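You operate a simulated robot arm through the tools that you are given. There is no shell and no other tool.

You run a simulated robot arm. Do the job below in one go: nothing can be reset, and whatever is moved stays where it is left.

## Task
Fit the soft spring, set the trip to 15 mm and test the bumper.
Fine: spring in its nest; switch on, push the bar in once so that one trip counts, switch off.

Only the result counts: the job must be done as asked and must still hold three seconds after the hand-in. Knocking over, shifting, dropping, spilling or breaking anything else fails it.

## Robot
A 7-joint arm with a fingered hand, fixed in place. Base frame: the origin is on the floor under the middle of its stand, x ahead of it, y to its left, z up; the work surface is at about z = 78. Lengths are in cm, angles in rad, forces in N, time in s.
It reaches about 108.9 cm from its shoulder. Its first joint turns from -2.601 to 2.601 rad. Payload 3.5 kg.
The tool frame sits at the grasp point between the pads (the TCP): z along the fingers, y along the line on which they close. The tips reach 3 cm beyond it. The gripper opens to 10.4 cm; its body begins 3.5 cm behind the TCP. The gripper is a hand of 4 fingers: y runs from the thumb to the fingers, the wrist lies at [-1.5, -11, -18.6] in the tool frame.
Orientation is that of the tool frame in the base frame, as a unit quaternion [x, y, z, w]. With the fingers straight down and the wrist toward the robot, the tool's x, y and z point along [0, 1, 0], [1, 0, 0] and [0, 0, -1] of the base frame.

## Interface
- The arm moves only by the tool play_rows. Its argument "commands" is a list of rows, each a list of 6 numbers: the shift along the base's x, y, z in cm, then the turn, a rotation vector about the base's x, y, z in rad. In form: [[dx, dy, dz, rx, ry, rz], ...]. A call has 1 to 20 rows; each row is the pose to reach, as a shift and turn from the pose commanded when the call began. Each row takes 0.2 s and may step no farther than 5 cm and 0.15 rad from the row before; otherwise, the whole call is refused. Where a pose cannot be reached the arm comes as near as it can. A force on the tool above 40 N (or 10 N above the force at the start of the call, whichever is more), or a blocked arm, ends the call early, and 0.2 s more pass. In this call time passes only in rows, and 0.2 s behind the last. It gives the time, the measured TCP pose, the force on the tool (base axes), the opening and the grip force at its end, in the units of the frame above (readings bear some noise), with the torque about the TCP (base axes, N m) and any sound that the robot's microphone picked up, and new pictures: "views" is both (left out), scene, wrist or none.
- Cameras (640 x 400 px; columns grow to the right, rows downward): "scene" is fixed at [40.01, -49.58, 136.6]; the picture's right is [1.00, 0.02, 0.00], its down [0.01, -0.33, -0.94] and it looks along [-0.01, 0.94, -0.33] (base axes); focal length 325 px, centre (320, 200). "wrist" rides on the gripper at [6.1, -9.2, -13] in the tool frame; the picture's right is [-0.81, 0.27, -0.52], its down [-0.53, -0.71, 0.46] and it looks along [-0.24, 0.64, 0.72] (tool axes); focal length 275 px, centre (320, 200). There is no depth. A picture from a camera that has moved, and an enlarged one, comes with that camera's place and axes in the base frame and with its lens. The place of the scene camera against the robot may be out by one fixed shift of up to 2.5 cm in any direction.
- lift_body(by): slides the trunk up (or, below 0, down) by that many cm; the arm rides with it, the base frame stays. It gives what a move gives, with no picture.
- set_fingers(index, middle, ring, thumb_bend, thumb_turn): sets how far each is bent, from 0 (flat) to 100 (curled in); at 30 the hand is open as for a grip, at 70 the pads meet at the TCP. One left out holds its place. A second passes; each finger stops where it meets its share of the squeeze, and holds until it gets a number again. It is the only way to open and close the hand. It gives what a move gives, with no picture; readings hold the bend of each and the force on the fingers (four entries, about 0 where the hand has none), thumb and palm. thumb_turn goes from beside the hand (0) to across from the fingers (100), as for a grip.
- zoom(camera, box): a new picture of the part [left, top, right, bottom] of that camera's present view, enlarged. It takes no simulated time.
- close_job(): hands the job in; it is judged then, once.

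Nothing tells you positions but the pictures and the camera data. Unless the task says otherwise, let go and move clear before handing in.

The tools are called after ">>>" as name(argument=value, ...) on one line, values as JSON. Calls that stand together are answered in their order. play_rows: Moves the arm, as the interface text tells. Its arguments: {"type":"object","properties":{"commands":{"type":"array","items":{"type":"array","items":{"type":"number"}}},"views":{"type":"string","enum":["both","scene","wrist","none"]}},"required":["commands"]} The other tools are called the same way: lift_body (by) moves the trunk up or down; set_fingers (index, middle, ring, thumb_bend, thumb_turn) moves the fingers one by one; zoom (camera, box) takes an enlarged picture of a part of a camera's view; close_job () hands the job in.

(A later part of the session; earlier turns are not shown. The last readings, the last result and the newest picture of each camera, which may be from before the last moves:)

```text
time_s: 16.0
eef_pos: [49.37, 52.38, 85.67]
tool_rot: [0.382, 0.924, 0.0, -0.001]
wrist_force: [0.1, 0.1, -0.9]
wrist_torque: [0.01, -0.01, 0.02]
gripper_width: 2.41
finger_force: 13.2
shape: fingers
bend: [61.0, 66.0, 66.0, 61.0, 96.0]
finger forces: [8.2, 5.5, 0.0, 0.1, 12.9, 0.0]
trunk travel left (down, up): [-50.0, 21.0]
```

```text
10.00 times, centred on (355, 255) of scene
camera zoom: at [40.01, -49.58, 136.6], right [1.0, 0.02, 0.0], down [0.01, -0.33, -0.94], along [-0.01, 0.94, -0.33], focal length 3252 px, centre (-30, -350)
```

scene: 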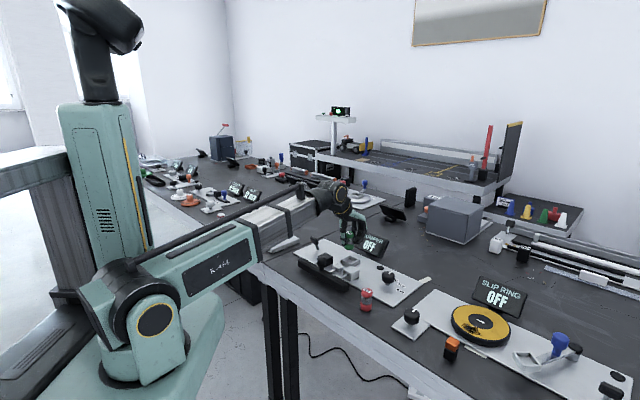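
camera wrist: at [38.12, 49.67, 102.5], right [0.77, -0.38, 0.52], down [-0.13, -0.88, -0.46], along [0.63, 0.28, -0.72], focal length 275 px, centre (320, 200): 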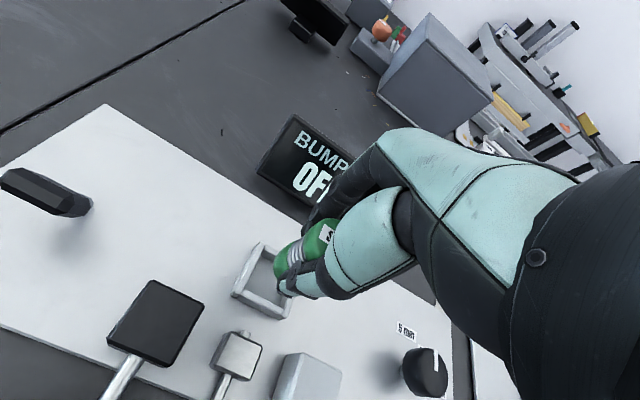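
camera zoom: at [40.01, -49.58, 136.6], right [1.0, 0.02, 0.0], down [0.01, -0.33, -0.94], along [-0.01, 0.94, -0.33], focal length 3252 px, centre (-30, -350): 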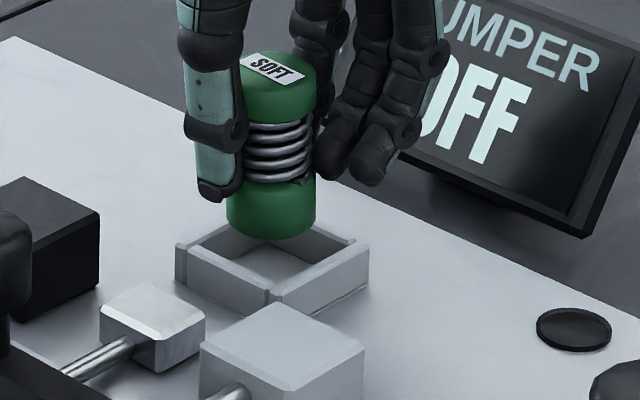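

The rims now look aligned with the nest in both views. I will lower in small steps while watching the force.

>>> play_rows(commands=[[0, 0, -0.25, 0, 0, 0], [0, 0, -0.5, 0, 0, 0], [0, 0, -0.5, 0, 0, 0]], views="none")

>>> zoom(camera="wrist", box=[240, 215, 310, 315])

>>> zoom(camera="scene", box=[345, 245, 375, 275])

```text
time_s: 16.8
eef_pos: [49.5, 52.5, 85.35]
tool_rot: [0.382, 0.924, -0.001, 0.0]
wrist_force: [0.3, -0.5, -1.6]
wrist_torque: [0.0, 0.03, 0.02]
gripper_width: 2.44
finger_force: 13.1
shape: fingers
bend: [61.0, 66.0, 66.0, 61.0, 96.0]
finger forces: [8.2, 5.5, 0.1, 0.0, 12.9, 0.0]
trunk travel left (down, up): [-50.0, 21.0]
```

```text
4.00 times, centred on (275, 265) of wrist
camera zoom: at [38.62, 50.39, 98.28], right [0.77, -0.38, 0.52], down [-0.13, -0.88, -0.46], along [0.63, 0.28, -0.72], focal length 1101 px, centre (500, -60)
```

zoom: 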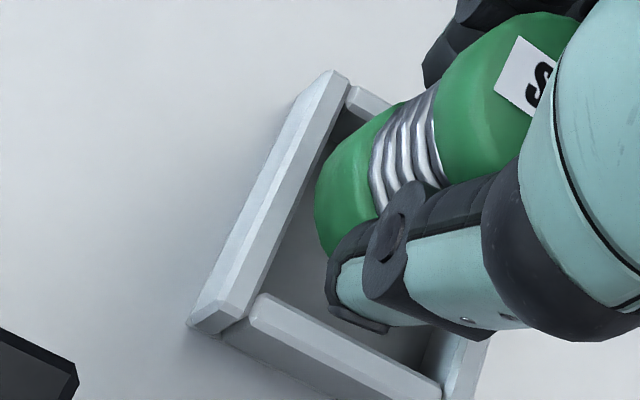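

```text
13.33 times, centred on (360, 260) of scene
camera zoom: at [40.01, -49.58, 136.6], right [1.0, 0.02, 0.0], down [0.01, -0.33, -0.94], along [-0.01, 0.94, -0.33], focal length 4337 px, centre (-213, -600)
```

zoom: 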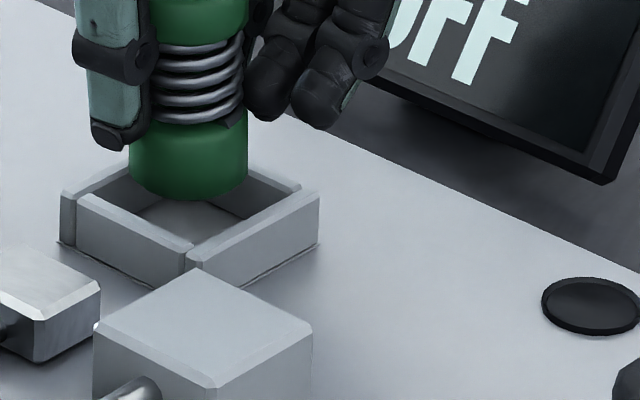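

The spring is right at wall height and looks slightly too far back. I will bring it 0.3 cm back toward the near side and lower a little, watching for contact force.

>>> play_rows(commands=[[-0.06, -0.3, 0, 0, 0, 0], [-0.06, -0.3, -0.2, 0, 0, 0], [-0.06, -0.3, -0.4, 0, 0, 0], [-0.06, -0.3, -0.4, 0, 0, 0]], views="none")

>>> zoom(camera="wrist", box=[240, 215, 310, 315])

>>> zoom(camera="scene", box=[345, 245, 375, 275])

```text
time_s: 17.8
eef_pos: [49.41, 52.07, 85.03]
tool_rot: [0.383, 0.924, -0.001, 0.0]
wrist_force: [0.5, -0.7, -0.4]
wrist_torque: [0.02, -0.03, -0.01]
gripper_width: 2.43
finger_force: 13.2
shape: fingers
bend: [61.0, 66.0, 66.0, 61.0, 96.0]
finger forces: [8.2, 5.6, 0.0, 0.1, 12.9, 0.0]
trunk travel left (down, up): [-50.0, 21.0]
```

```text
4.00 times, centred on (275, 265) of wrist
camera zoom: at [38.59, 50.02, 97.92], right [0.77, -0.38, 0.52], down [-0.13, -0.88, -0.46], along [0.63, 0.28, -0.72], focal length 1101 px, centre (500, -60)
```

zoom: 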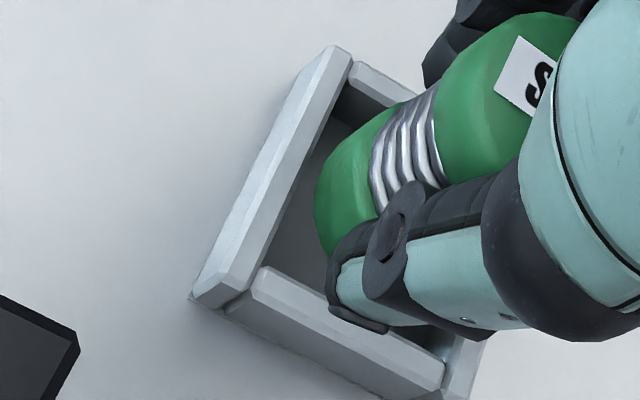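

```text
13.33 times, centred on (360, 260) of scene
camera zoom: at [40.01, -49.58, 136.6], right [1.0, 0.02, 0.0], down [0.01, -0.33, -0.94], along [-0.01, 0.94, -0.33], focal length 4337 px, centre (-213, -600)
```

zoom: 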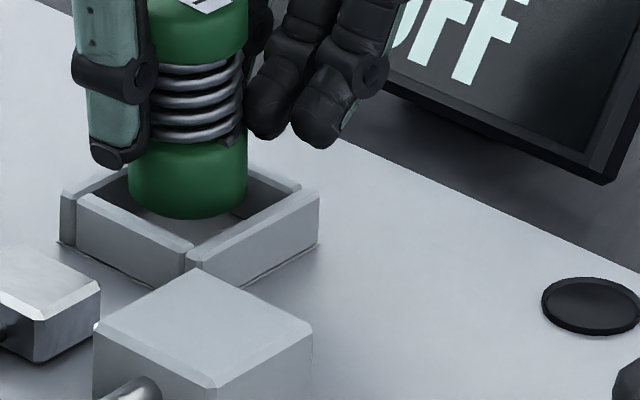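

No contact force, and the spring's foot is now inside the wall line in the scene view. Lowering further in small steps.

>>> play_rows(commands=[[0.03, 0, -0.2, 0, 0, 0], [0.03, 0, -0.4, 0, 0, 0], [0.03, 0, -0.4, 0, 0, 0]], views="none")

>>> zoom(camera="wrist", box=[240, 215, 310, 315])

>>> zoom(camera="scene", box=[345, 245, 375, 275])

```text
time_s: 18.6
eef_pos: [49.46, 52.11, 84.57]
tool_rot: [0.383, 0.924, 0.0, 0.001]
wrist_force: [-0.4, 0.1, -0.8]
wrist_torque: [-0.01, 0.0, -0.02]
gripper_width: 2.42
finger_force: 13.6
shape: fingers
bend: [61.0, 66.0, 66.0, 61.0, 96.0]
finger forces: [8.1, 5.6, 0.1, 0.0, 12.8, 0.0]
trunk travel left (down, up): [-50.0, 21.0]
```

```text
4.00 times, centred on (275, 265) of wrist
camera zoom: at [38.65, 50.03, 97.49], right [0.77, -0.38, 0.52], down [-0.13, -0.88, -0.46], along [0.63, 0.28, -0.72], focal length 1101 px, centre (500, -60)
```

zoom: 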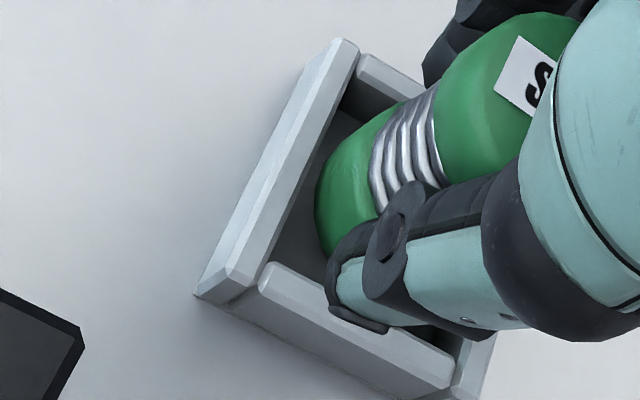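

```text
13.33 times, centred on (360, 260) of scene
camera zoom: at [40.01, -49.58, 136.6], right [1.0, 0.02, 0.0], down [0.01, -0.33, -0.94], along [-0.01, 0.94, -0.33], focal length 4337 px, centre (-213, -600)
```

zoom: 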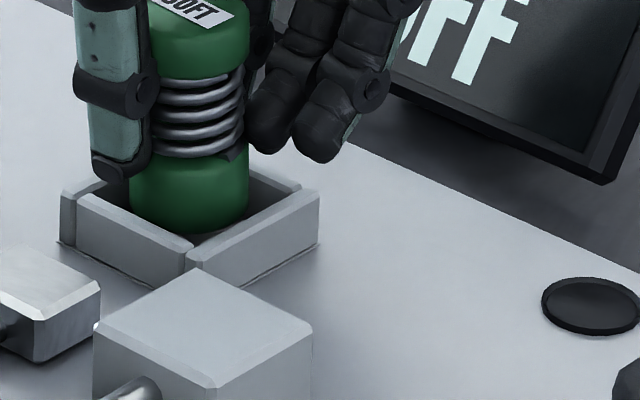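

The spring is going in cleanly with no force. Lowering more.

>>> play_rows(commands=[[0.02, 0.03, -0.2, 0, 0, 0], [0.02, 0.03, -0.4, 0, 0, 0], [0.02, 0.03, -0.4, 0, 0, 0]], views="none")

>>> zoom(camera="wrist", box=[240, 215, 310, 315])

>>> zoom(camera="scene", box=[345, 245, 375, 275])

```text
time_s: 19.4
eef_pos: [49.54, 52.23, 84.04]
tool_rot: [0.383, 0.924, 0.0, 0.0]
wrist_force: [0.6, -0.4, 0.1]
wrist_torque: [0.01, 0.0, -0.02]
gripper_width: 2.42
finger_force: 13.0
shape: fingers
bend: [61.0, 66.0, 66.0, 61.0, 96.0]
finger forces: [8.2, 5.6, 0.0, 0.1, 12.9, 0.0]
trunk travel left (down, up): [-50.0, 21.0]
```

```text
4.00 times, centred on (275, 265) of wrist
camera zoom: at [38.72, 50.08, 97.05], right [0.77, -0.38, 0.52], down [-0.13, -0.88, -0.46], along [0.63, 0.28, -0.72], focal length 1101 px, centre (500, -60)
```

zoom: 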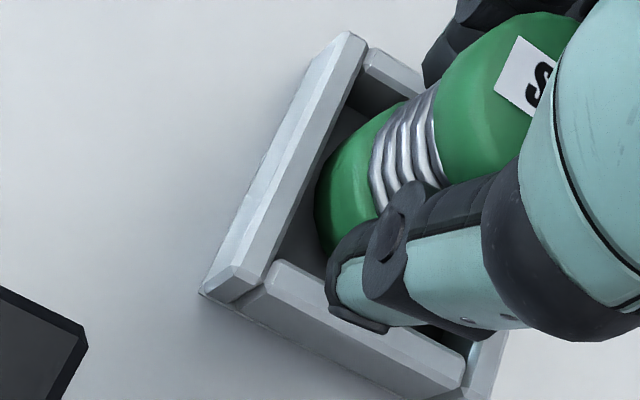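

```text
13.33 times, centred on (360, 260) of scene
camera zoom: at [40.01, -49.58, 136.6], right [1.0, 0.02, 0.0], down [0.01, -0.33, -0.94], along [-0.01, 0.94, -0.33], focal length 4337 px, centre (-213, -600)
```

zoom: 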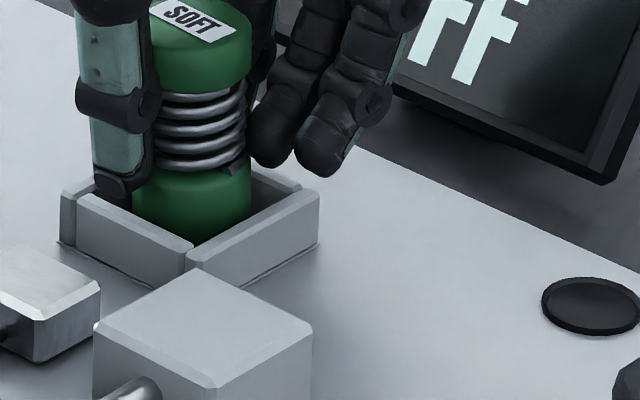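

The spring's foot is now hidden behind the near walls, so it is well inside, and the thumb tip is just above the wall. I will lower 0.3 cm more and watch the force.

>>> play_rows(commands=[[0, 0, -0.15, 0, 0, 0], [0, 0, -0.3, 0, 0, 0], [0, 0, -0.3, 0, 0, 0]], views="none")

>>> zoom(camera="scene", box=[345, 245, 375, 275])

```text
time_s: 20.2
eef_pos: [49.53, 52.23, 83.79]
tool_rot: [0.382, 0.924, 0.0, -0.001]
wrist_force: [-0.4, 0.4, -0.4]
wrist_torque: [0.0, -0.01, -0.03]
gripper_width: 2.42
finger_force: 13.4
shape: fingers
bend: [61.0, 66.0, 66.0, 61.0, 96.0]
finger forces: [8.2, 5.7, 0.1, 0.1, 12.8, 0.0]
trunk travel left (down, up): [-50.0, 21.0]
```

```text
13.33 times, centred on (360, 260) of scene
camera zoom: at [40.01, -49.58, 136.6], right [1.0, 0.02, 0.0], down [0.01, -0.33, -0.94], along [-0.01, 0.94, -0.33], focal length 4337 px, centre (-213, -600)
```

zoom: 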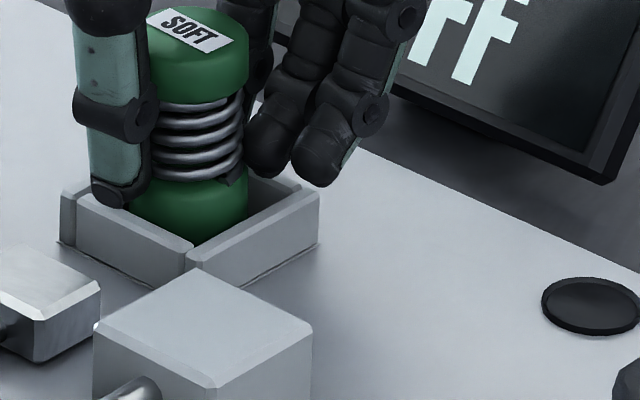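

>>> play_rows(commands=[[0, 0, -0.1, 0, 0, 0], [0, 0, -0.2, 0, 0, 0], [0, 0, -0.2, 0, 0, 0]], views="none")

>>> zoom(camera="scene", box=[345, 245, 375, 275])

>>> zoom(camera="wrist", box=[240, 215, 310, 315])

```text
time_s: 21.0
eef_pos: [49.43, 52.11, 83.6]
tool_rot: [0.383, 0.924, 0.0, 0.0]
wrist_force: [0.3, -0.2, -0.7]
wrist_torque: [0.04, 0.03, -0.01]
gripper_width: 2.42
finger_force: 13.3
shape: fingers
bend: [61.0, 66.0, 66.0, 61.0, 96.0]
finger forces: [8.2, 5.6, 0.0, 0.0, 12.8, 0.0]
trunk travel left (down, up): [-50.0, 21.0]
```

```text
13.33 times, centred on (360, 260) of scene
camera zoom: at [40.01, -49.58, 136.6], right [1.0, 0.02, 0.0], down [0.01, -0.33, -0.94], along [-0.01, 0.94, -0.33], focal length 4337 px, centre (-213, -600)
```

zoom: 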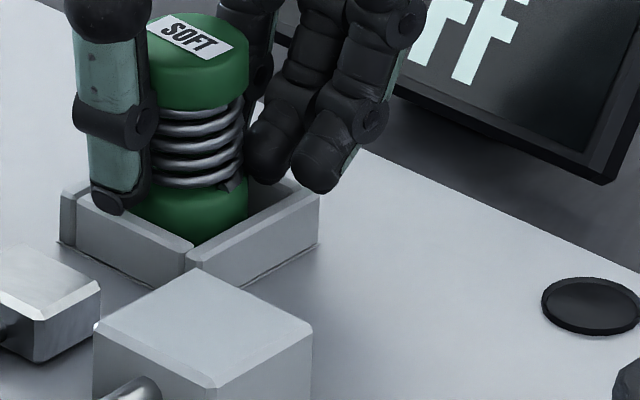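

```text
4.00 times, centred on (275, 265) of wrist
camera zoom: at [38.66, 50.01, 96.59], right [0.77, -0.38, 0.52], down [-0.13, -0.88, -0.46], along [0.63, 0.28, -0.72], focal length 1101 px, centre (500, -60)
```

zoom: 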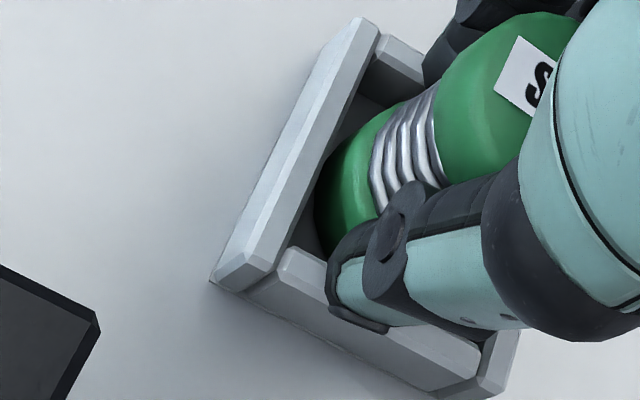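

>>> play_rows(commands=[[0, 0, -0.1, 0, 0, 0], [0, 0, -0.2, 0, 0, 0], [0, 0, -0.2, 0, 0, 0]], views="none")

>>> zoom(camera="scene", box=[345, 245, 375, 275])

```text
time_s: 21.8
eef_pos: [49.53, 52.19, 83.38]
tool_rot: [0.383, 0.924, 0.001, 0.0]
wrist_force: [0.4, -0.1, 7.1]
wrist_torque: [-0.09, 0.17, -0.05]
gripper_width: 2.4
finger_force: 16.6
shape: fingers
bend: [61.0, 66.0, 66.0, 61.0, 96.0]
finger forces: [8.5, 5.7, 0.1, 0.1, 19.1, 0.0]
trunk travel left (down, up): [-50.0, 21.0]
```

```text
13.33 times, centred on (360, 260) of scene
camera zoom: at [40.01, -49.58, 136.6], right [1.0, 0.02, 0.0], down [0.01, -0.33, -0.94], along [-0.01, 0.94, -0.33], focal length 4337 px, centre (-213, -600)
```

zoom: 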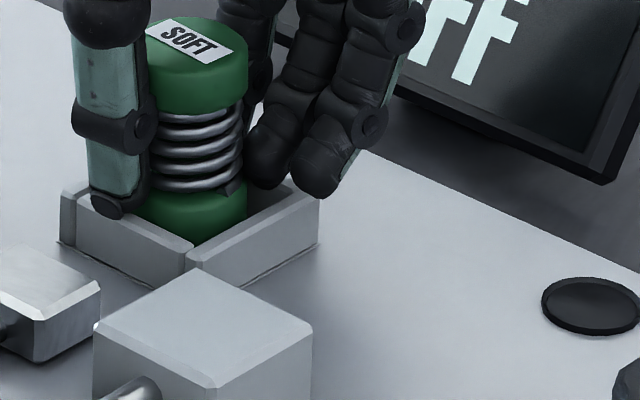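

A 7 N contact appeared, and the torque places it at the thumb tip on the near wall. The spring is inside the nest, essentially on its floor. I will ease up slightly and open the fingers a little.

>>> play_rows(commands=[[0, 0, 0.15, 0, 0, 0], [0, 0, 0.15, 0, 0, 0]], views="none")

>>> set_fingers(index=58, middle=58, ring=58, thumb_bend=58)

>>> zoom(camera="scene", box=[345, 245, 375, 275])

>>> zoom(camera="wrist", box=[240, 215, 310, 315])

```text
time_s: 22.4
eef_pos: [49.56, 52.2, 83.43]
tool_rot: [0.383, 0.924, -0.001, 0.0]
wrist_force: [0.5, 0.6, -0.9]
wrist_torque: [-0.02, 0.02, -0.02]
gripper_width: 2.41
finger_force: 13.3
shape: fingers
bend: [61.0, 66.0, 66.0, 61.0, 96.0]
finger forces: [8.3, 5.7, 0.1, 0.0, 13.1, 0.0]
trunk travel left (down, up): [-50.0, 21.0]
```

```text
time_s: 23.4
eef_pos: [49.44, 52.26, 83.59]
tool_rot: [0.382, 0.924, 0.0, 0.0]
wrist_force: [-0.2, 0.4, 2.8]
wrist_torque: [-0.01, -0.05, 0.03]
gripper_width: 3.35
finger_force: 1.3
shape: fingers
bend: [57.0, 58.0, 57.0, 57.0, 97.0]
finger forces: [0.0, 2.8, 0.0, 0.0, 0.0, 0.0]
trunk travel left (down, up): [-50.0, 21.0]
```

```text
13.33 times, centred on (360, 260) of scene
camera zoom: at [40.01, -49.58, 136.6], right [1.0, 0.02, 0.0], down [0.01, -0.33, -0.94], along [-0.01, 0.94, -0.33], focal length 4337 px, centre (-213, -600)
```

zoom: 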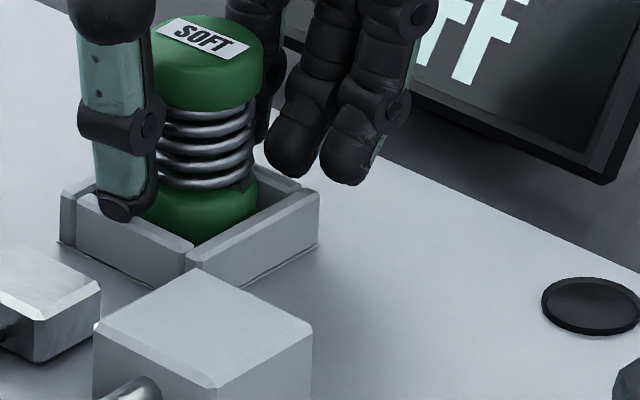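

```text
4.00 times, centred on (275, 265) of wrist
camera zoom: at [38.66, 50.02, 96.56], right [0.77, -0.38, 0.52], down [-0.13, -0.88, -0.46], along [0.63, 0.28, -0.72], focal length 1101 px, centre (500, -60)
```

zoom: 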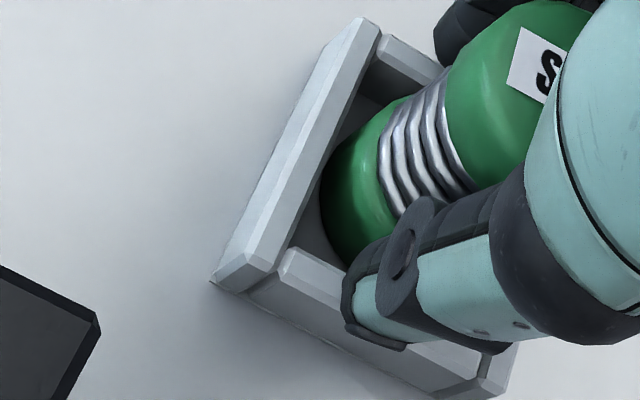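

The thumb and index have let go; the middle finger still touches. I will open a bit more.

>>> set_fingers(index=51, middle=51, ring=51, thumb_bend=54)

>>> zoom(camera="scene", box=[345, 245, 375, 275])

>>> zoom(camera="wrist", box=[240, 195, 330, 315])

```text
time_s: 24.4
eef_pos: [49.36, 52.15, 83.5]
tool_rot: [0.383, 0.924, 0.0, 0.0]
wrist_force: [-0.9, -0.2, 0.9]
wrist_torque: [0.0, 0.0, 0.03]
gripper_width: 4.53
finger_force: 0.1
shape: fingers
bend: [51.0, 51.0, 51.0, 54.0, 97.0]
finger forces: [0.0, 0.0, 0.0, 0.0, 0.0, 0.0]
trunk travel left (down, up): [-50.0, 21.0]
```

```text
13.33 times, centred on (360, 260) of scene
camera zoom: at [40.01, -49.58, 136.6], right [1.0, 0.02, 0.0], down [0.01, -0.33, -0.94], along [-0.01, 0.94, -0.33], focal length 4337 px, centre (-213, -600)
```

zoom: 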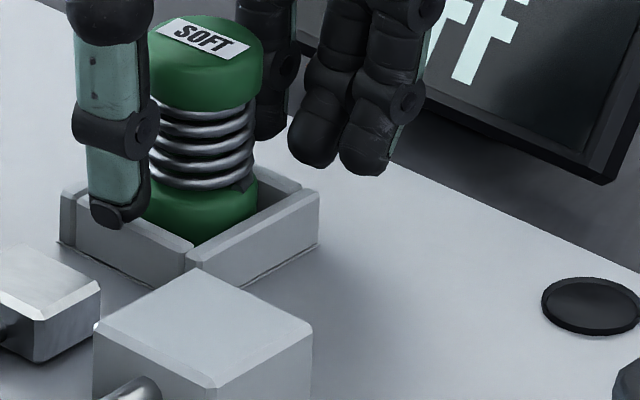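

```text
3.33 times, centred on (285, 255) of wrist
camera zoom: at [38.67, 50.03, 96.54], right [0.77, -0.38, 0.52], down [-0.13, -0.88, -0.46], along [0.63, 0.28, -0.72], focal length 918 px, centre (437, 17)
```

zoom: 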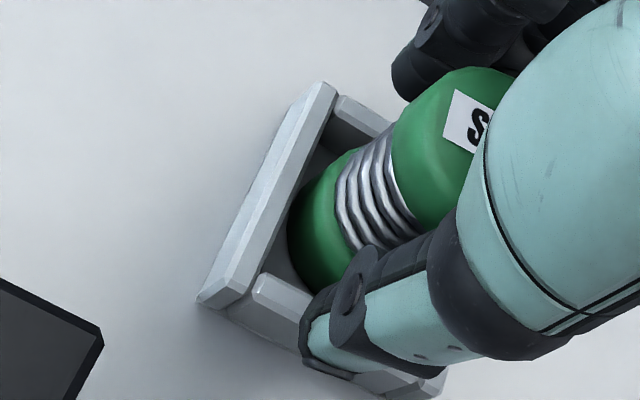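

The spring stands upright in the nest with the hand free of it (all finger forces zero). I will raise the hand straight up and check.

>>> play_rows(commands=[[0, 0, 1, 0, 0, 0], [0, 0, 2.5, 0, 0, 0], [0, 0, 4.5, 0, 0, 0], [0, 0, 7.5, 0, 0, 0], [0, 0, 11, 0, 0, 0], [0, 0, 13, 0, 0, 0]], views="both")

>>> zoom(camera="scene", box=[320, 230, 420, 300])

>>> zoom(camera="wrist", box=[150, 200, 430, 390])

```text
time_s: 25.8
eef_pos: [49.56, 52.07, 96.56]
tool_rot: [0.383, 0.924, 0.0, -0.001]
wrist_force: [0.8, -0.1, -1.4]
wrist_torque: [0.02, -0.01, 0.0]
gripper_width: 4.5
finger_force: 0.0
shape: fingers
bend: [51.0, 51.0, 51.0, 54.0, 97.0]
finger forces: [0.0, 0.0, 0.1, 0.0, 0.1, 0.0]
trunk travel left (down, up): [-50.0, 21.0]
camera wrist: at [38.68, 49.95, 109.53], right [0.77, -0.38, 0.52], down [-0.13, -0.88, -0.46], along [0.63, 0.28, -0.72], focal length 275 px, centre (320, 200)
```

scene: 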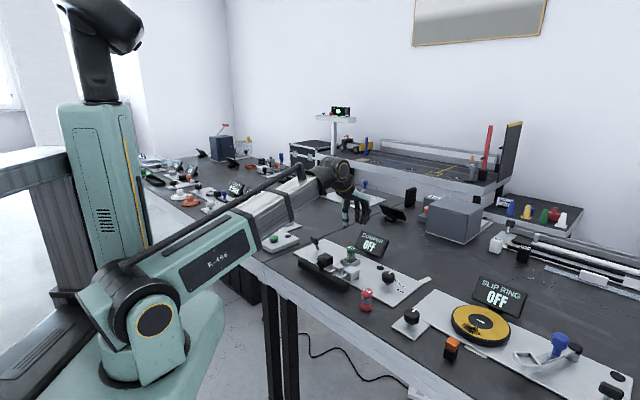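
wrist: 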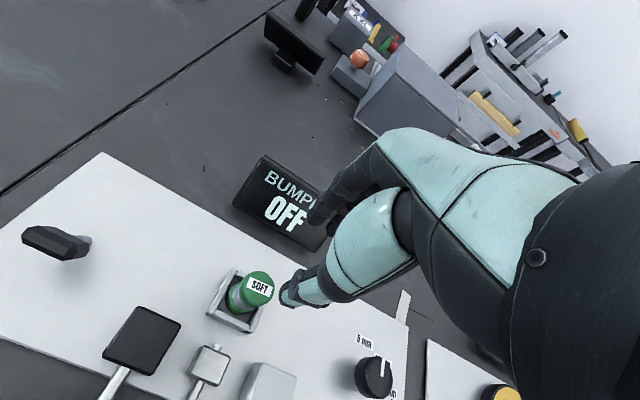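

```text
5.71 times, centred on (370, 265) of scene
camera zoom: at [40.01, -49.58, 136.6], right [1.0, 0.02, 0.0], down [0.01, -0.33, -0.94], along [-0.01, 0.94, -0.33], focal length 1858 px, centre (34, -171)
```

zoom: 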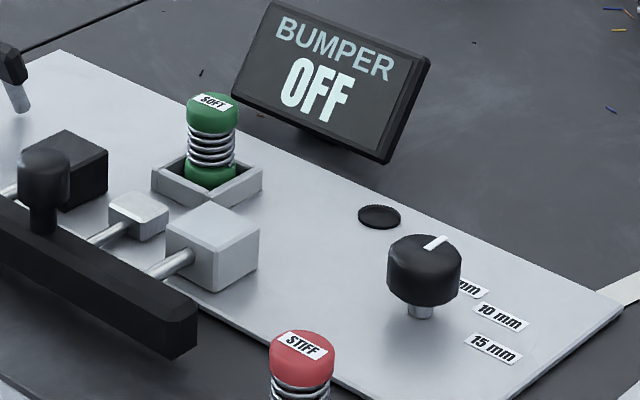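

```text
2.11 times, centred on (290, 295) of wrist
camera zoom: at [38.68, 49.95, 109.53], right [0.77, -0.38, 0.52], down [-0.13, -0.88, -0.46], along [0.63, 0.28, -0.72], focal length 580 px, centre (383, 0)
```

zoom: 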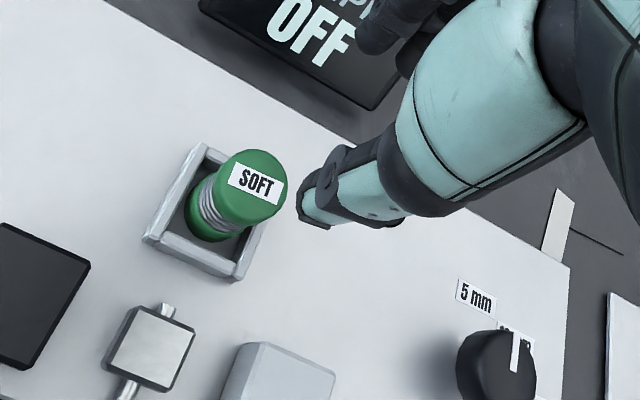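

The SOFT spring is seated upright in its nest. Next is the trip knob; I will move the camera over it to read the pointer and labels.

>>> play_rows(commands=[[1.9, -3.2, 0, 0, 0, 0], [3.8, -6.4, 0, 0, 0, 0], [5.7, -9.6, 0, 0, 0, 0], [7.6, -12.8, 0, 0, 0, 0], [9.5, -16, 0, 0, 0, 0], [11.1, -19.1, -1, 0, 0, 0], [11.1, -19.1, -1.5, 0, 0, 0]], views="both")

>>> zoom(camera="wrist", box=[170, 160, 330, 300])

```text
time_s: 27.4
eef_pos: [60.61, 33.03, 94.96]
tool_rot: [0.384, 0.923, 0.0, 0.0]
wrist_force: [-0.1, 0.7, -0.3]
wrist_torque: [0.0, -0.01, -0.01]
gripper_width: 4.51
finger_force: 0.1
shape: fingers
bend: [51.0, 51.0, 51.0, 54.0, 97.0]
finger forces: [0.1, 0.0, 0.1, 0.0, 0.0, 0.1]
trunk travel left (down, up): [-50.0, 21.0]
camera wrist: at [49.69, 30.86, 107.97], right [0.77, -0.38, 0.52], down [-0.13, -0.88, -0.46], along [0.63, 0.28, -0.72], focal length 275 px, centre (320, 200)
```

scene: 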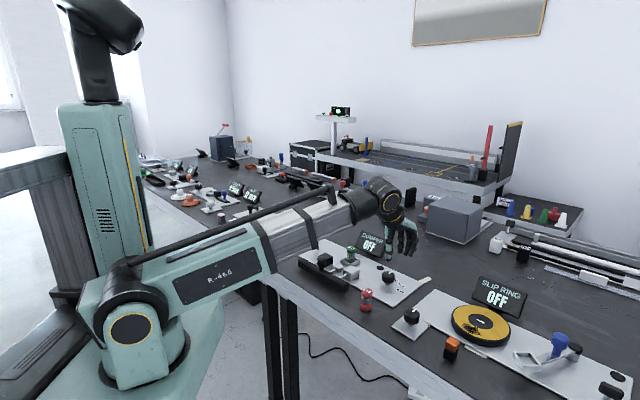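
wrist: 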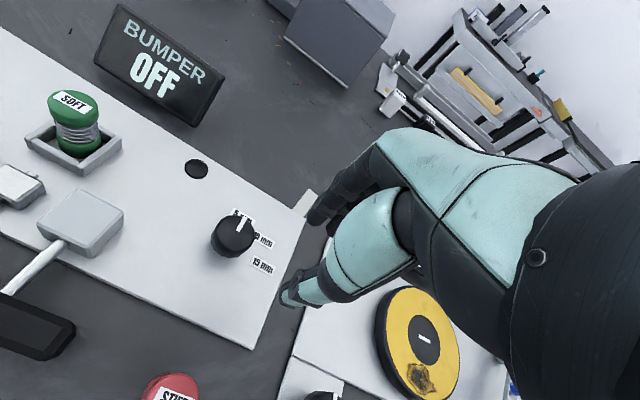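

```text
2.86 times, centred on (250, 230) of wrist
camera zoom: at [49.69, 30.86, 107.97], right [0.77, -0.38, 0.52], down [-0.13, -0.88, -0.46], along [0.63, 0.28, -0.72], focal length 786 px, centre (520, 114)
```

zoom: 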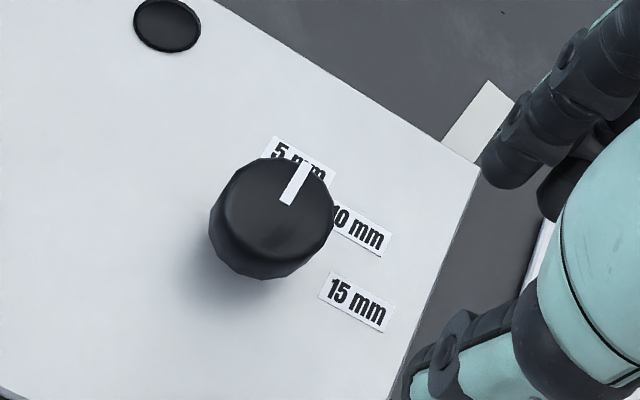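

The pointer is at 5 mm (pointing straight out), 10 mm is 45° and 15 mm 90° clockwise from it. The knob centre is about (59.9, 38.8), 4 cm wide, top near z 82.7. I will open the hand, move above the knob and pre-turn 45° counterclockwise so that I can then turn it 90° clockwise.

>>> set_fingers(index=40, middle=40, ring=40, thumb_bend=40)

>>> play_rows(commands=[[-0.1, 1, 0, 0, 0, 0.13], [-0.2, 2, 0, 0, 0, 0.26], [-0.3, 3, 0, 0, 0, 0.39], [-0.4, 4, 0, 0, 0, 0.52], [-0.5, 5, 0, 0, 0, 0.65], [-0.57, 5.72, 0, 0, 0, 0.785], [-0.57, 5.72, -1, 0, 0, 0.785]], views="both")

>>> zoom(camera="wrist", box=[150, 150, 430, 380])

>>> zoom(camera="scene", box=[350, 210, 450, 310])

```text
time_s: 28.4
eef_pos: [60.42, 33.01, 95.14]
tool_rot: [0.383, 0.924, 0.0, 0.0]
wrist_force: [0.5, 0.1, -0.1]
wrist_torque: [0.03, 0.01, 0.03]
gripper_width: 7.75
finger_force: 0.1
shape: fingers
bend: [40.0, 40.0, 40.0, 40.0, 97.0]
finger forces: [0.1, 0.0, 0.1, 0.0, 0.0, 0.0]
trunk travel left (down, up): [-50.0, 21.0]
```

```text
time_s: 30.0
eef_pos: [59.92, 38.68, 93.95]
tool_rot: [-0.001, 1.0, 0.0, 0.0]
wrist_force: [-0.3, 0.3, 0.1]
wrist_torque: [0.03, 0.0, -0.01]
gripper_width: 7.73
finger_force: 0.0
shape: fingers
bend: [40.0, 40.0, 40.0, 40.0, 97.0]
finger forces: [0.0, 0.0, 0.0, 0.1, 0.1, 0.1]
trunk travel left (down, up): [-50.0, 21.0]
camera wrist: at [53.92, 29.62, 106.95], right [0.81, 0.28, 0.52], down [0.53, -0.71, -0.46], along [0.24, 0.65, -0.72], focal length 275 px, centre (320, 200)
```

scene: 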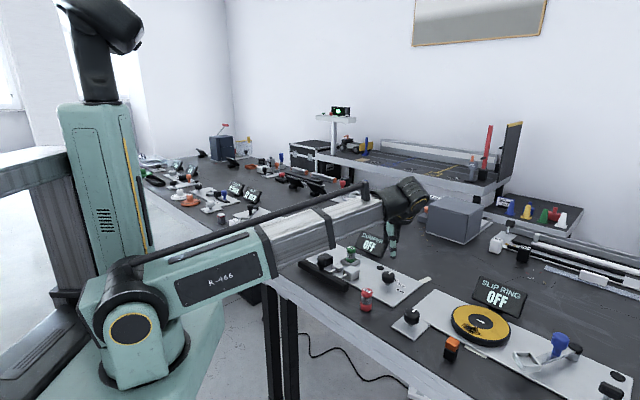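
wrist: 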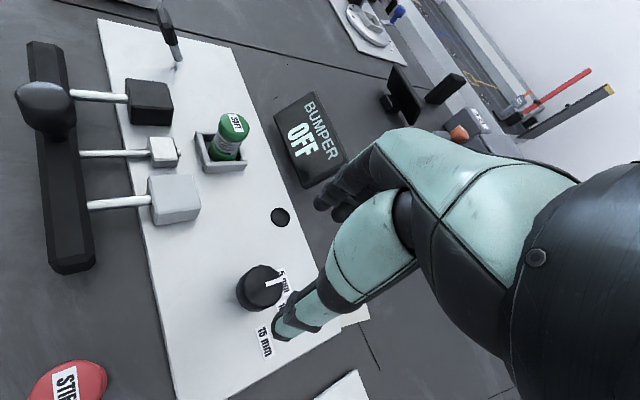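

```text
1.74 times, centred on (290, 265) of wrist
camera zoom: at [53.92, 29.62, 106.95], right [0.81, 0.28, 0.52], down [0.53, -0.71, -0.46], along [0.24, 0.65, -0.72], focal length 479 px, centre (372, 87)
```

zoom: 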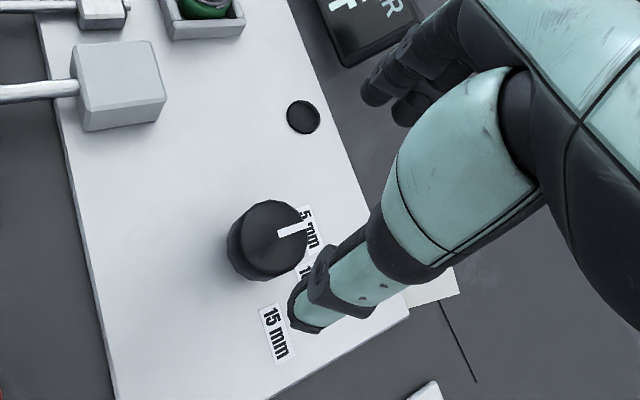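

```text
4.00 times, centred on (400, 260) of scene
camera zoom: at [40.01, -49.58, 136.6], right [1.0, 0.02, 0.0], down [0.01, -0.33, -0.94], along [-0.01, 0.94, -0.33], focal length 1301 px, centre (0, -40)
```

zoom: 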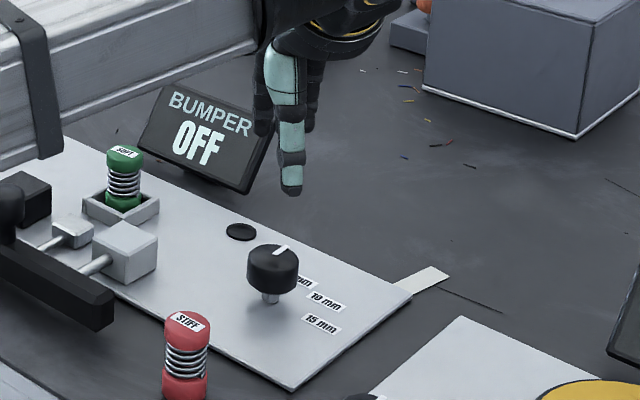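

The pose was reached and the hand is centred over the knob. I will lower around the knob, stopping with the fingertips just above the plate.

>>> play_rows(commands=[[0, 0.1, -3, 0, 0, 0], [0, 0.1, -6, 0, 0, 0], [0, 0.1, -8.5, 0, 0, 0], [0, 0.1, -10, 0, 0, 0], [0, 0.1, -10.8, 0, 0, 0], [0, 0.1, -11.1, 0, 0, 0], [0, 0.1, -11.1, 0, 0, 0]], views="both")

>>> zoom(camera="wrist", box=[200, 150, 400, 350])

>>> zoom(camera="scene", box=[350, 230, 430, 310])

```text
time_s: 31.6
eef_pos: [59.95, 39.0, 82.86]
tool_rot: [-0.001, 1.0, 0.0, 0.0]
wrist_force: [0.7, 0.7, -0.1]
wrist_torque: [0.0, 0.0, -0.01]
gripper_width: 7.74
finger_force: 0.0
shape: fingers
bend: [40.0, 40.0, 40.0, 40.0, 97.0]
finger forces: [0.1, 0.0, 0.0, 0.0, 0.1, 0.0]
trunk travel left (down, up): [-50.0, 21.0]
camera wrist: at [53.88, 29.8, 95.85], right [0.81, 0.28, 0.52], down [0.53, -0.71, -0.46], along [0.24, 0.64, -0.72], focal length 275 px, centre (320, 200)
```

scene: 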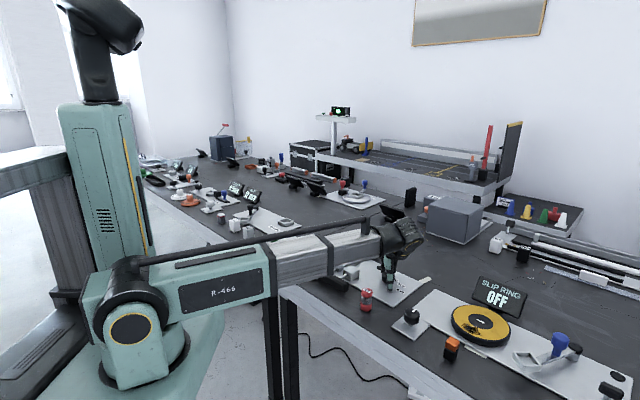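
wrist: 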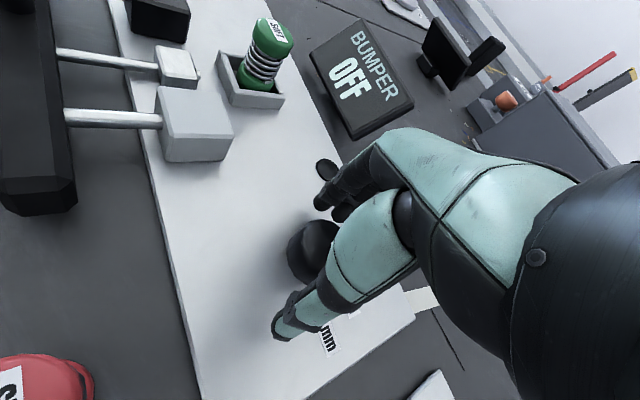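

```text
2.00 times, centred on (300, 250) of wrist
camera zoom: at [53.88, 29.8, 95.85], right [0.81, 0.28, 0.52], down [0.53, -0.71, -0.46], along [0.24, 0.64, -0.72], focal length 551 px, centre (360, 100)
```

zoom: 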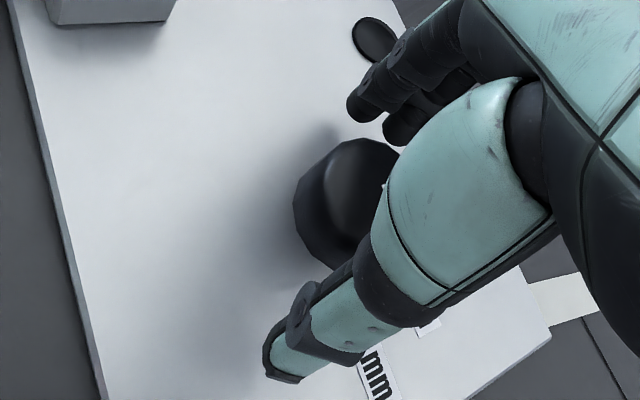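

```text
5.00 times, centred on (390, 270) of scene
camera zoom: at [40.01, -49.58, 136.6], right [1.0, 0.02, 0.0], down [0.01, -0.33, -0.94], along [-0.01, 0.94, -0.33], focal length 1626 px, centre (-30, -150)
```

zoom: 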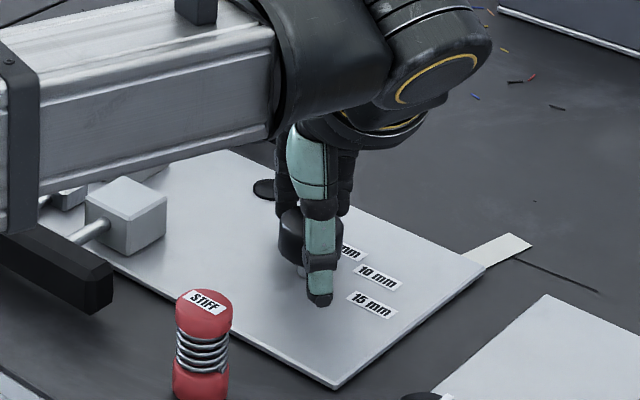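

The hand is around the knob with no contact. I will close gently onto it.

>>> set_fingers(index=52, middle=52, ring=52, thumb_bend=52)

>>> set_fingers(index=60, middle=60, ring=60, thumb_bend=60)

>>> zoom(camera="wrist", box=[220, 150, 380, 350])

>>> zoom(camera="scene", box=[370, 250, 420, 300])

```text
time_s: 32.6
eef_pos: [59.91, 38.99, 82.93]
tool_rot: [-0.001, 1.0, 0.0, 0.0]
wrist_force: [0.2, 0.3, -0.8]
wrist_torque: [-0.01, -0.01, -0.01]
gripper_width: 4.73
finger_force: 0.1
shape: fingers
bend: [52.0, 52.0, 52.0, 52.0, 97.0]
finger forces: [0.0, 0.0, 0.0, 0.0, 0.0, 0.0]
trunk travel left (down, up): [-50.0, 21.0]
```

```text
time_s: 33.6
eef_pos: [60.0, 38.96, 82.8]
tool_rot: [0.0, 1.0, 0.0, 0.0]
wrist_force: [0.5, 0.8, -0.5]
wrist_torque: [0.07, -0.02, -0.01]
gripper_width: 3.45
finger_force: 3.5
shape: fingers
bend: [57.0, 58.0, 60.0, 57.0, 97.0]
finger forces: [2.0, 1.4, 0.0, 0.0, 2.4, 0.0]
trunk travel left (down, up): [-50.0, 21.0]
```

```text
2.00 times, centred on (300, 250) of wrist
camera zoom: at [53.88, 29.81, 95.85], right [0.81, 0.28, 0.52], down [0.53, -0.71, -0.46], along [0.24, 0.64, -0.72], focal length 551 px, centre (360, 100)
```

zoom: 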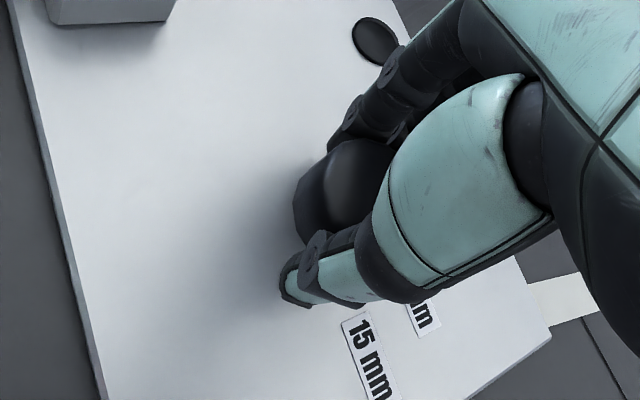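

```text
8.00 times, centred on (395, 275) of scene
camera zoom: at [40.01, -49.58, 136.6], right [1.0, 0.02, 0.0], down [0.01, -0.33, -0.94], along [-0.01, 0.94, -0.33], focal length 2602 px, centre (-280, -400)
```

zoom: 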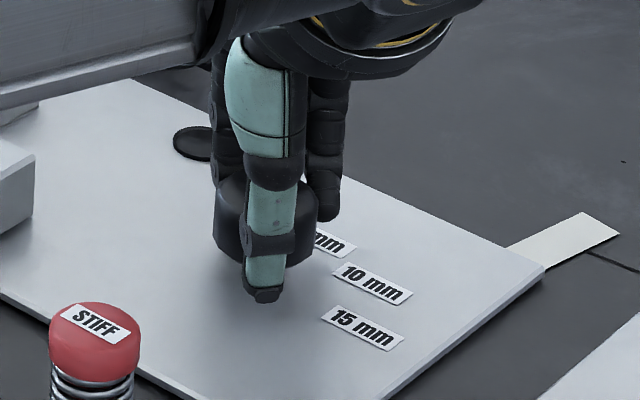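

Index, middle and thumb are on the knob. I will tighten and then turn it 90° clockwise in small steps.

>>> set_fingers(index=70, middle=70, ring=64, thumb_bend=70)

>>> play_rows(commands=[[0, 0, 0, 0, 0, -0.08], [0, 0, 0, 0, 0, -0.16], [0, 0, 0, 0, 0, -0.24], [0, 0, 0, 0, 0, -0.3], [0, 0, 0, 0, 0, -0.3]], views="both")

>>> zoom(camera="wrist", box=[220, 150, 380, 350])

>>> zoom(camera="scene", box=[370, 250, 420, 300])

```text
time_s: 34.6
eef_pos: [60.04, 39.0, 82.8]
tool_rot: [-0.001, 1.0, 0.0, 0.001]
wrist_force: [2.4, 7.5, 1.3]
wrist_torque: [0.27, -0.13, 0.04]
gripper_width: 3.2
finger_force: 13.3
shape: fingers
bend: [58.0, 62.0, 64.0, 59.0, 97.0]
finger forces: [7.9, 8.9, 0.1, 0.0, 10.0, 0.1]
trunk travel left (down, up): [-50.0, 21.0]
```

```text
time_s: 35.8
eef_pos: [60.13, 39.02, 82.93]
tool_rot: [0.149, 0.989, -0.001, 0.001]
wrist_force: [5.3, 7.6, -0.5]
wrist_torque: [0.27, -0.2, 0.03]
gripper_width: 3.21
finger_force: 13.6
shape: fingers
bend: [58.0, 62.0, 64.0, 60.0, 97.0]
finger forces: [8.5, 8.7, 0.1, 0.0, 9.3, 0.1]
trunk travel left (down, up): [-50.0, 21.0]
camera wrist: at [51.49, 32.07, 95.87], right [0.86, 0.02, 0.52], down [0.3, -0.84, -0.46], along [0.42, 0.54, -0.72], focal length 275 px, centre (320, 200)
```

scene: 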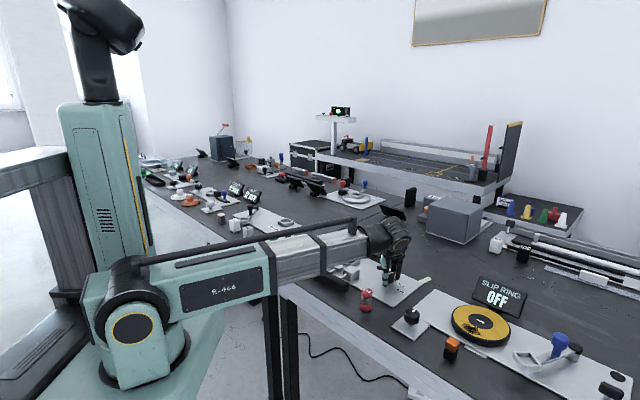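
wrist: 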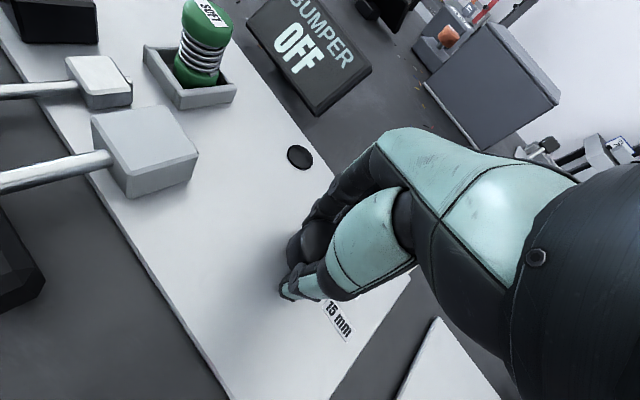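

```text
2.00 times, centred on (300, 250) of wrist
camera zoom: at [51.49, 32.07, 95.87], right [0.86, 0.02, 0.52], down [0.3, -0.84, -0.46], along [0.42, 0.54, -0.72], focal length 551 px, centre (360, 100)
```

zoom: 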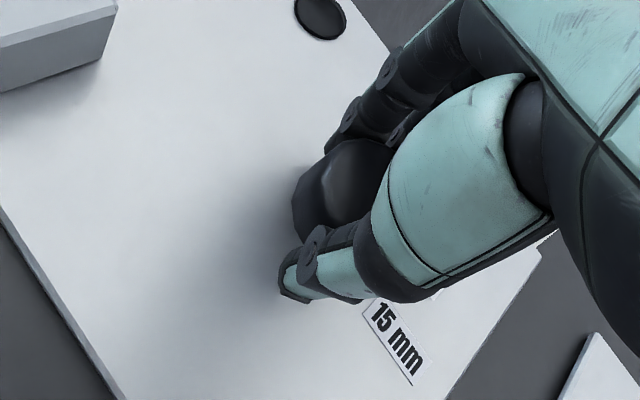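

```text
8.00 times, centred on (395, 275) of scene
camera zoom: at [40.01, -49.58, 136.6], right [1.0, 0.02, 0.0], down [0.01, -0.33, -0.94], along [-0.01, 0.94, -0.33], focal length 2602 px, centre (-280, -400)
```

zoom: 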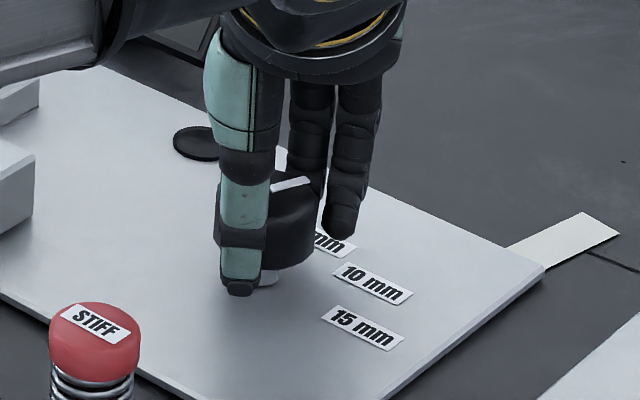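

The pointer has turned along with the hand (about 17° so far), with modest side force. I will continue the turn.

>>> play_rows(commands=[[0, 0, 0, 0, 0, -0.1], [0, 0, 0, 0, 0, -0.2], [0, 0, 0, 0, 0, -0.3], [0, 0, 0, 0, 0, -0.4], [0, 0, 0, 0, 0, -0.5], [0, 0, 0, 0, 0, -0.6], [0, 0, 0, 0, 0, -0.7], [0, 0, 0, 0, 0, -0.7]], views="none")

>>> zoom(camera="wrist", box=[220, 150, 380, 350])

>>> zoom(camera="scene", box=[370, 250, 420, 300])

```text
time_s: 37.6
eef_pos: [59.94, 38.92, 82.87]
tool_rot: [0.48, 0.877, -0.001, 0.001]
wrist_force: [12.6, 3.8, 1.4]
wrist_torque: [0.12, -0.43, 0.05]
gripper_width: 3.2
finger_force: 14.5
shape: fingers
bend: [57.0, 61.0, 64.0, 61.0, 97.0]
finger forces: [9.7, 10.7, 0.0, 0.0, 8.2, 0.1]
trunk travel left (down, up): [-50.0, 21.0]
```

```text
2.00 times, centred on (300, 250) of wrist
camera zoom: at [48.98, 39.18, 95.85], right [0.67, -0.53, 0.52], down [-0.31, -0.83, -0.46], along [0.67, 0.14, -0.72], focal length 551 px, centre (360, 100)
```

zoom: 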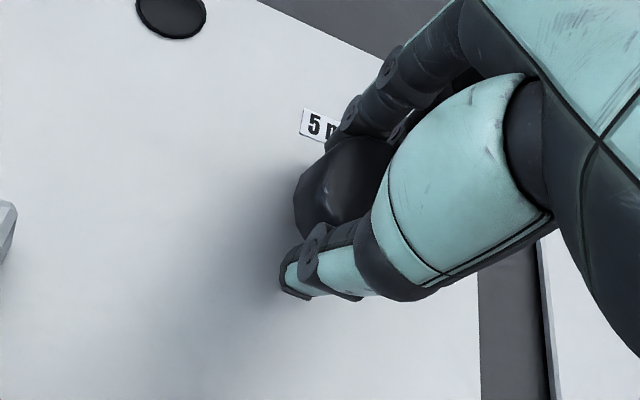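

```text
8.00 times, centred on (395, 275) of scene
camera zoom: at [40.01, -49.58, 136.6], right [1.0, 0.02, 0.0], down [0.01, -0.33, -0.94], along [-0.01, 0.94, -0.33], focal length 2602 px, centre (-280, -400)
```

zoom: 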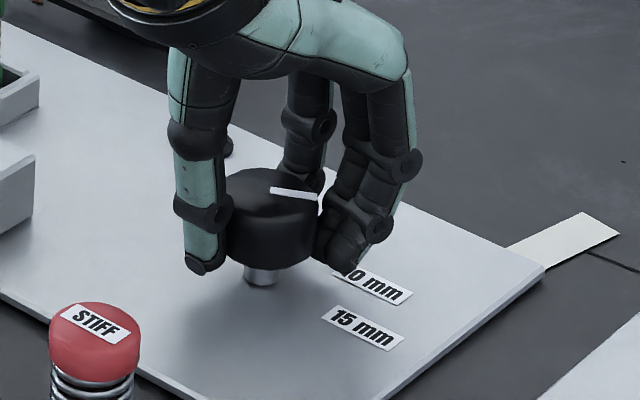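

The pointer is now just past 10 mm and following well. I will finish the turn to 15 mm while easing slightly along the side force.

>>> play_rows(commands=[[0.05, 0, 0, 0, 0, -0.1], [0.1, 0, 0, 0, 0, -0.2], [0.1, 0, 0, 0, 0, -0.3], [0.15, 0, 0, 0, 0, -0.4], [0.15, 0, 0, 0, 0, -0.5], [0.15, 0, 0, 0, 0, -0.57], [0.15, 0, 0, 0, 0, -0.57]], views="none")

>>> zoom(camera="wrist", box=[220, 150, 380, 350])

>>> zoom(camera="scene", box=[370, 250, 420, 300])

```text
time_s: 39.2
eef_pos: [60.09, 38.94, 82.87]
tool_rot: [0.707, 0.707, -0.001, 0.0]
wrist_force: [6.6, 5.2, 1.4]
wrist_torque: [0.1, -0.21, 0.2]
gripper_width: 3.23
finger_force: 13.9
shape: fingers
bend: [58.0, 62.0, 64.0, 60.0, 97.0]
finger forces: [9.4, 8.0, 0.1, 0.0, 10.9, 0.1]
trunk travel left (down, up): [-50.0, 21.0]
```

```text
2.00 times, centred on (300, 250) of wrist
camera zoom: at [50.97, 45.06, 95.86], right [0.28, -0.81, 0.52], down [-0.71, -0.53, -0.46], along [0.64, -0.24, -0.72], focal length 551 px, centre (360, 100)
```

zoom: 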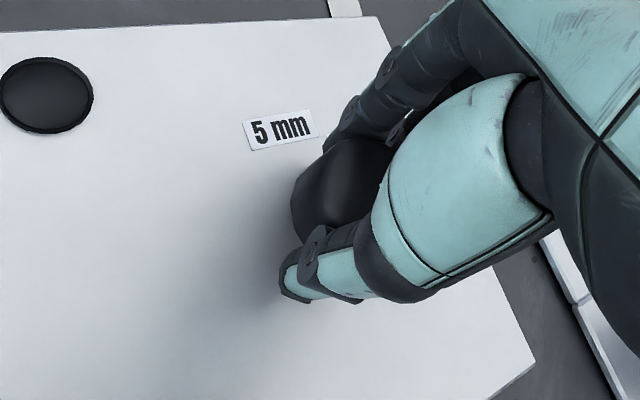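

```text
8.00 times, centred on (395, 275) of scene
camera zoom: at [40.01, -49.58, 136.6], right [1.0, 0.02, 0.0], down [0.01, -0.33, -0.94], along [-0.01, 0.94, -0.33], focal length 2602 px, centre (-280, -400)
```

zoom: 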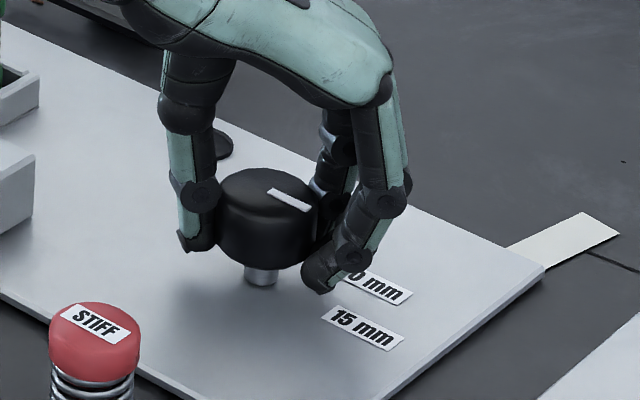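

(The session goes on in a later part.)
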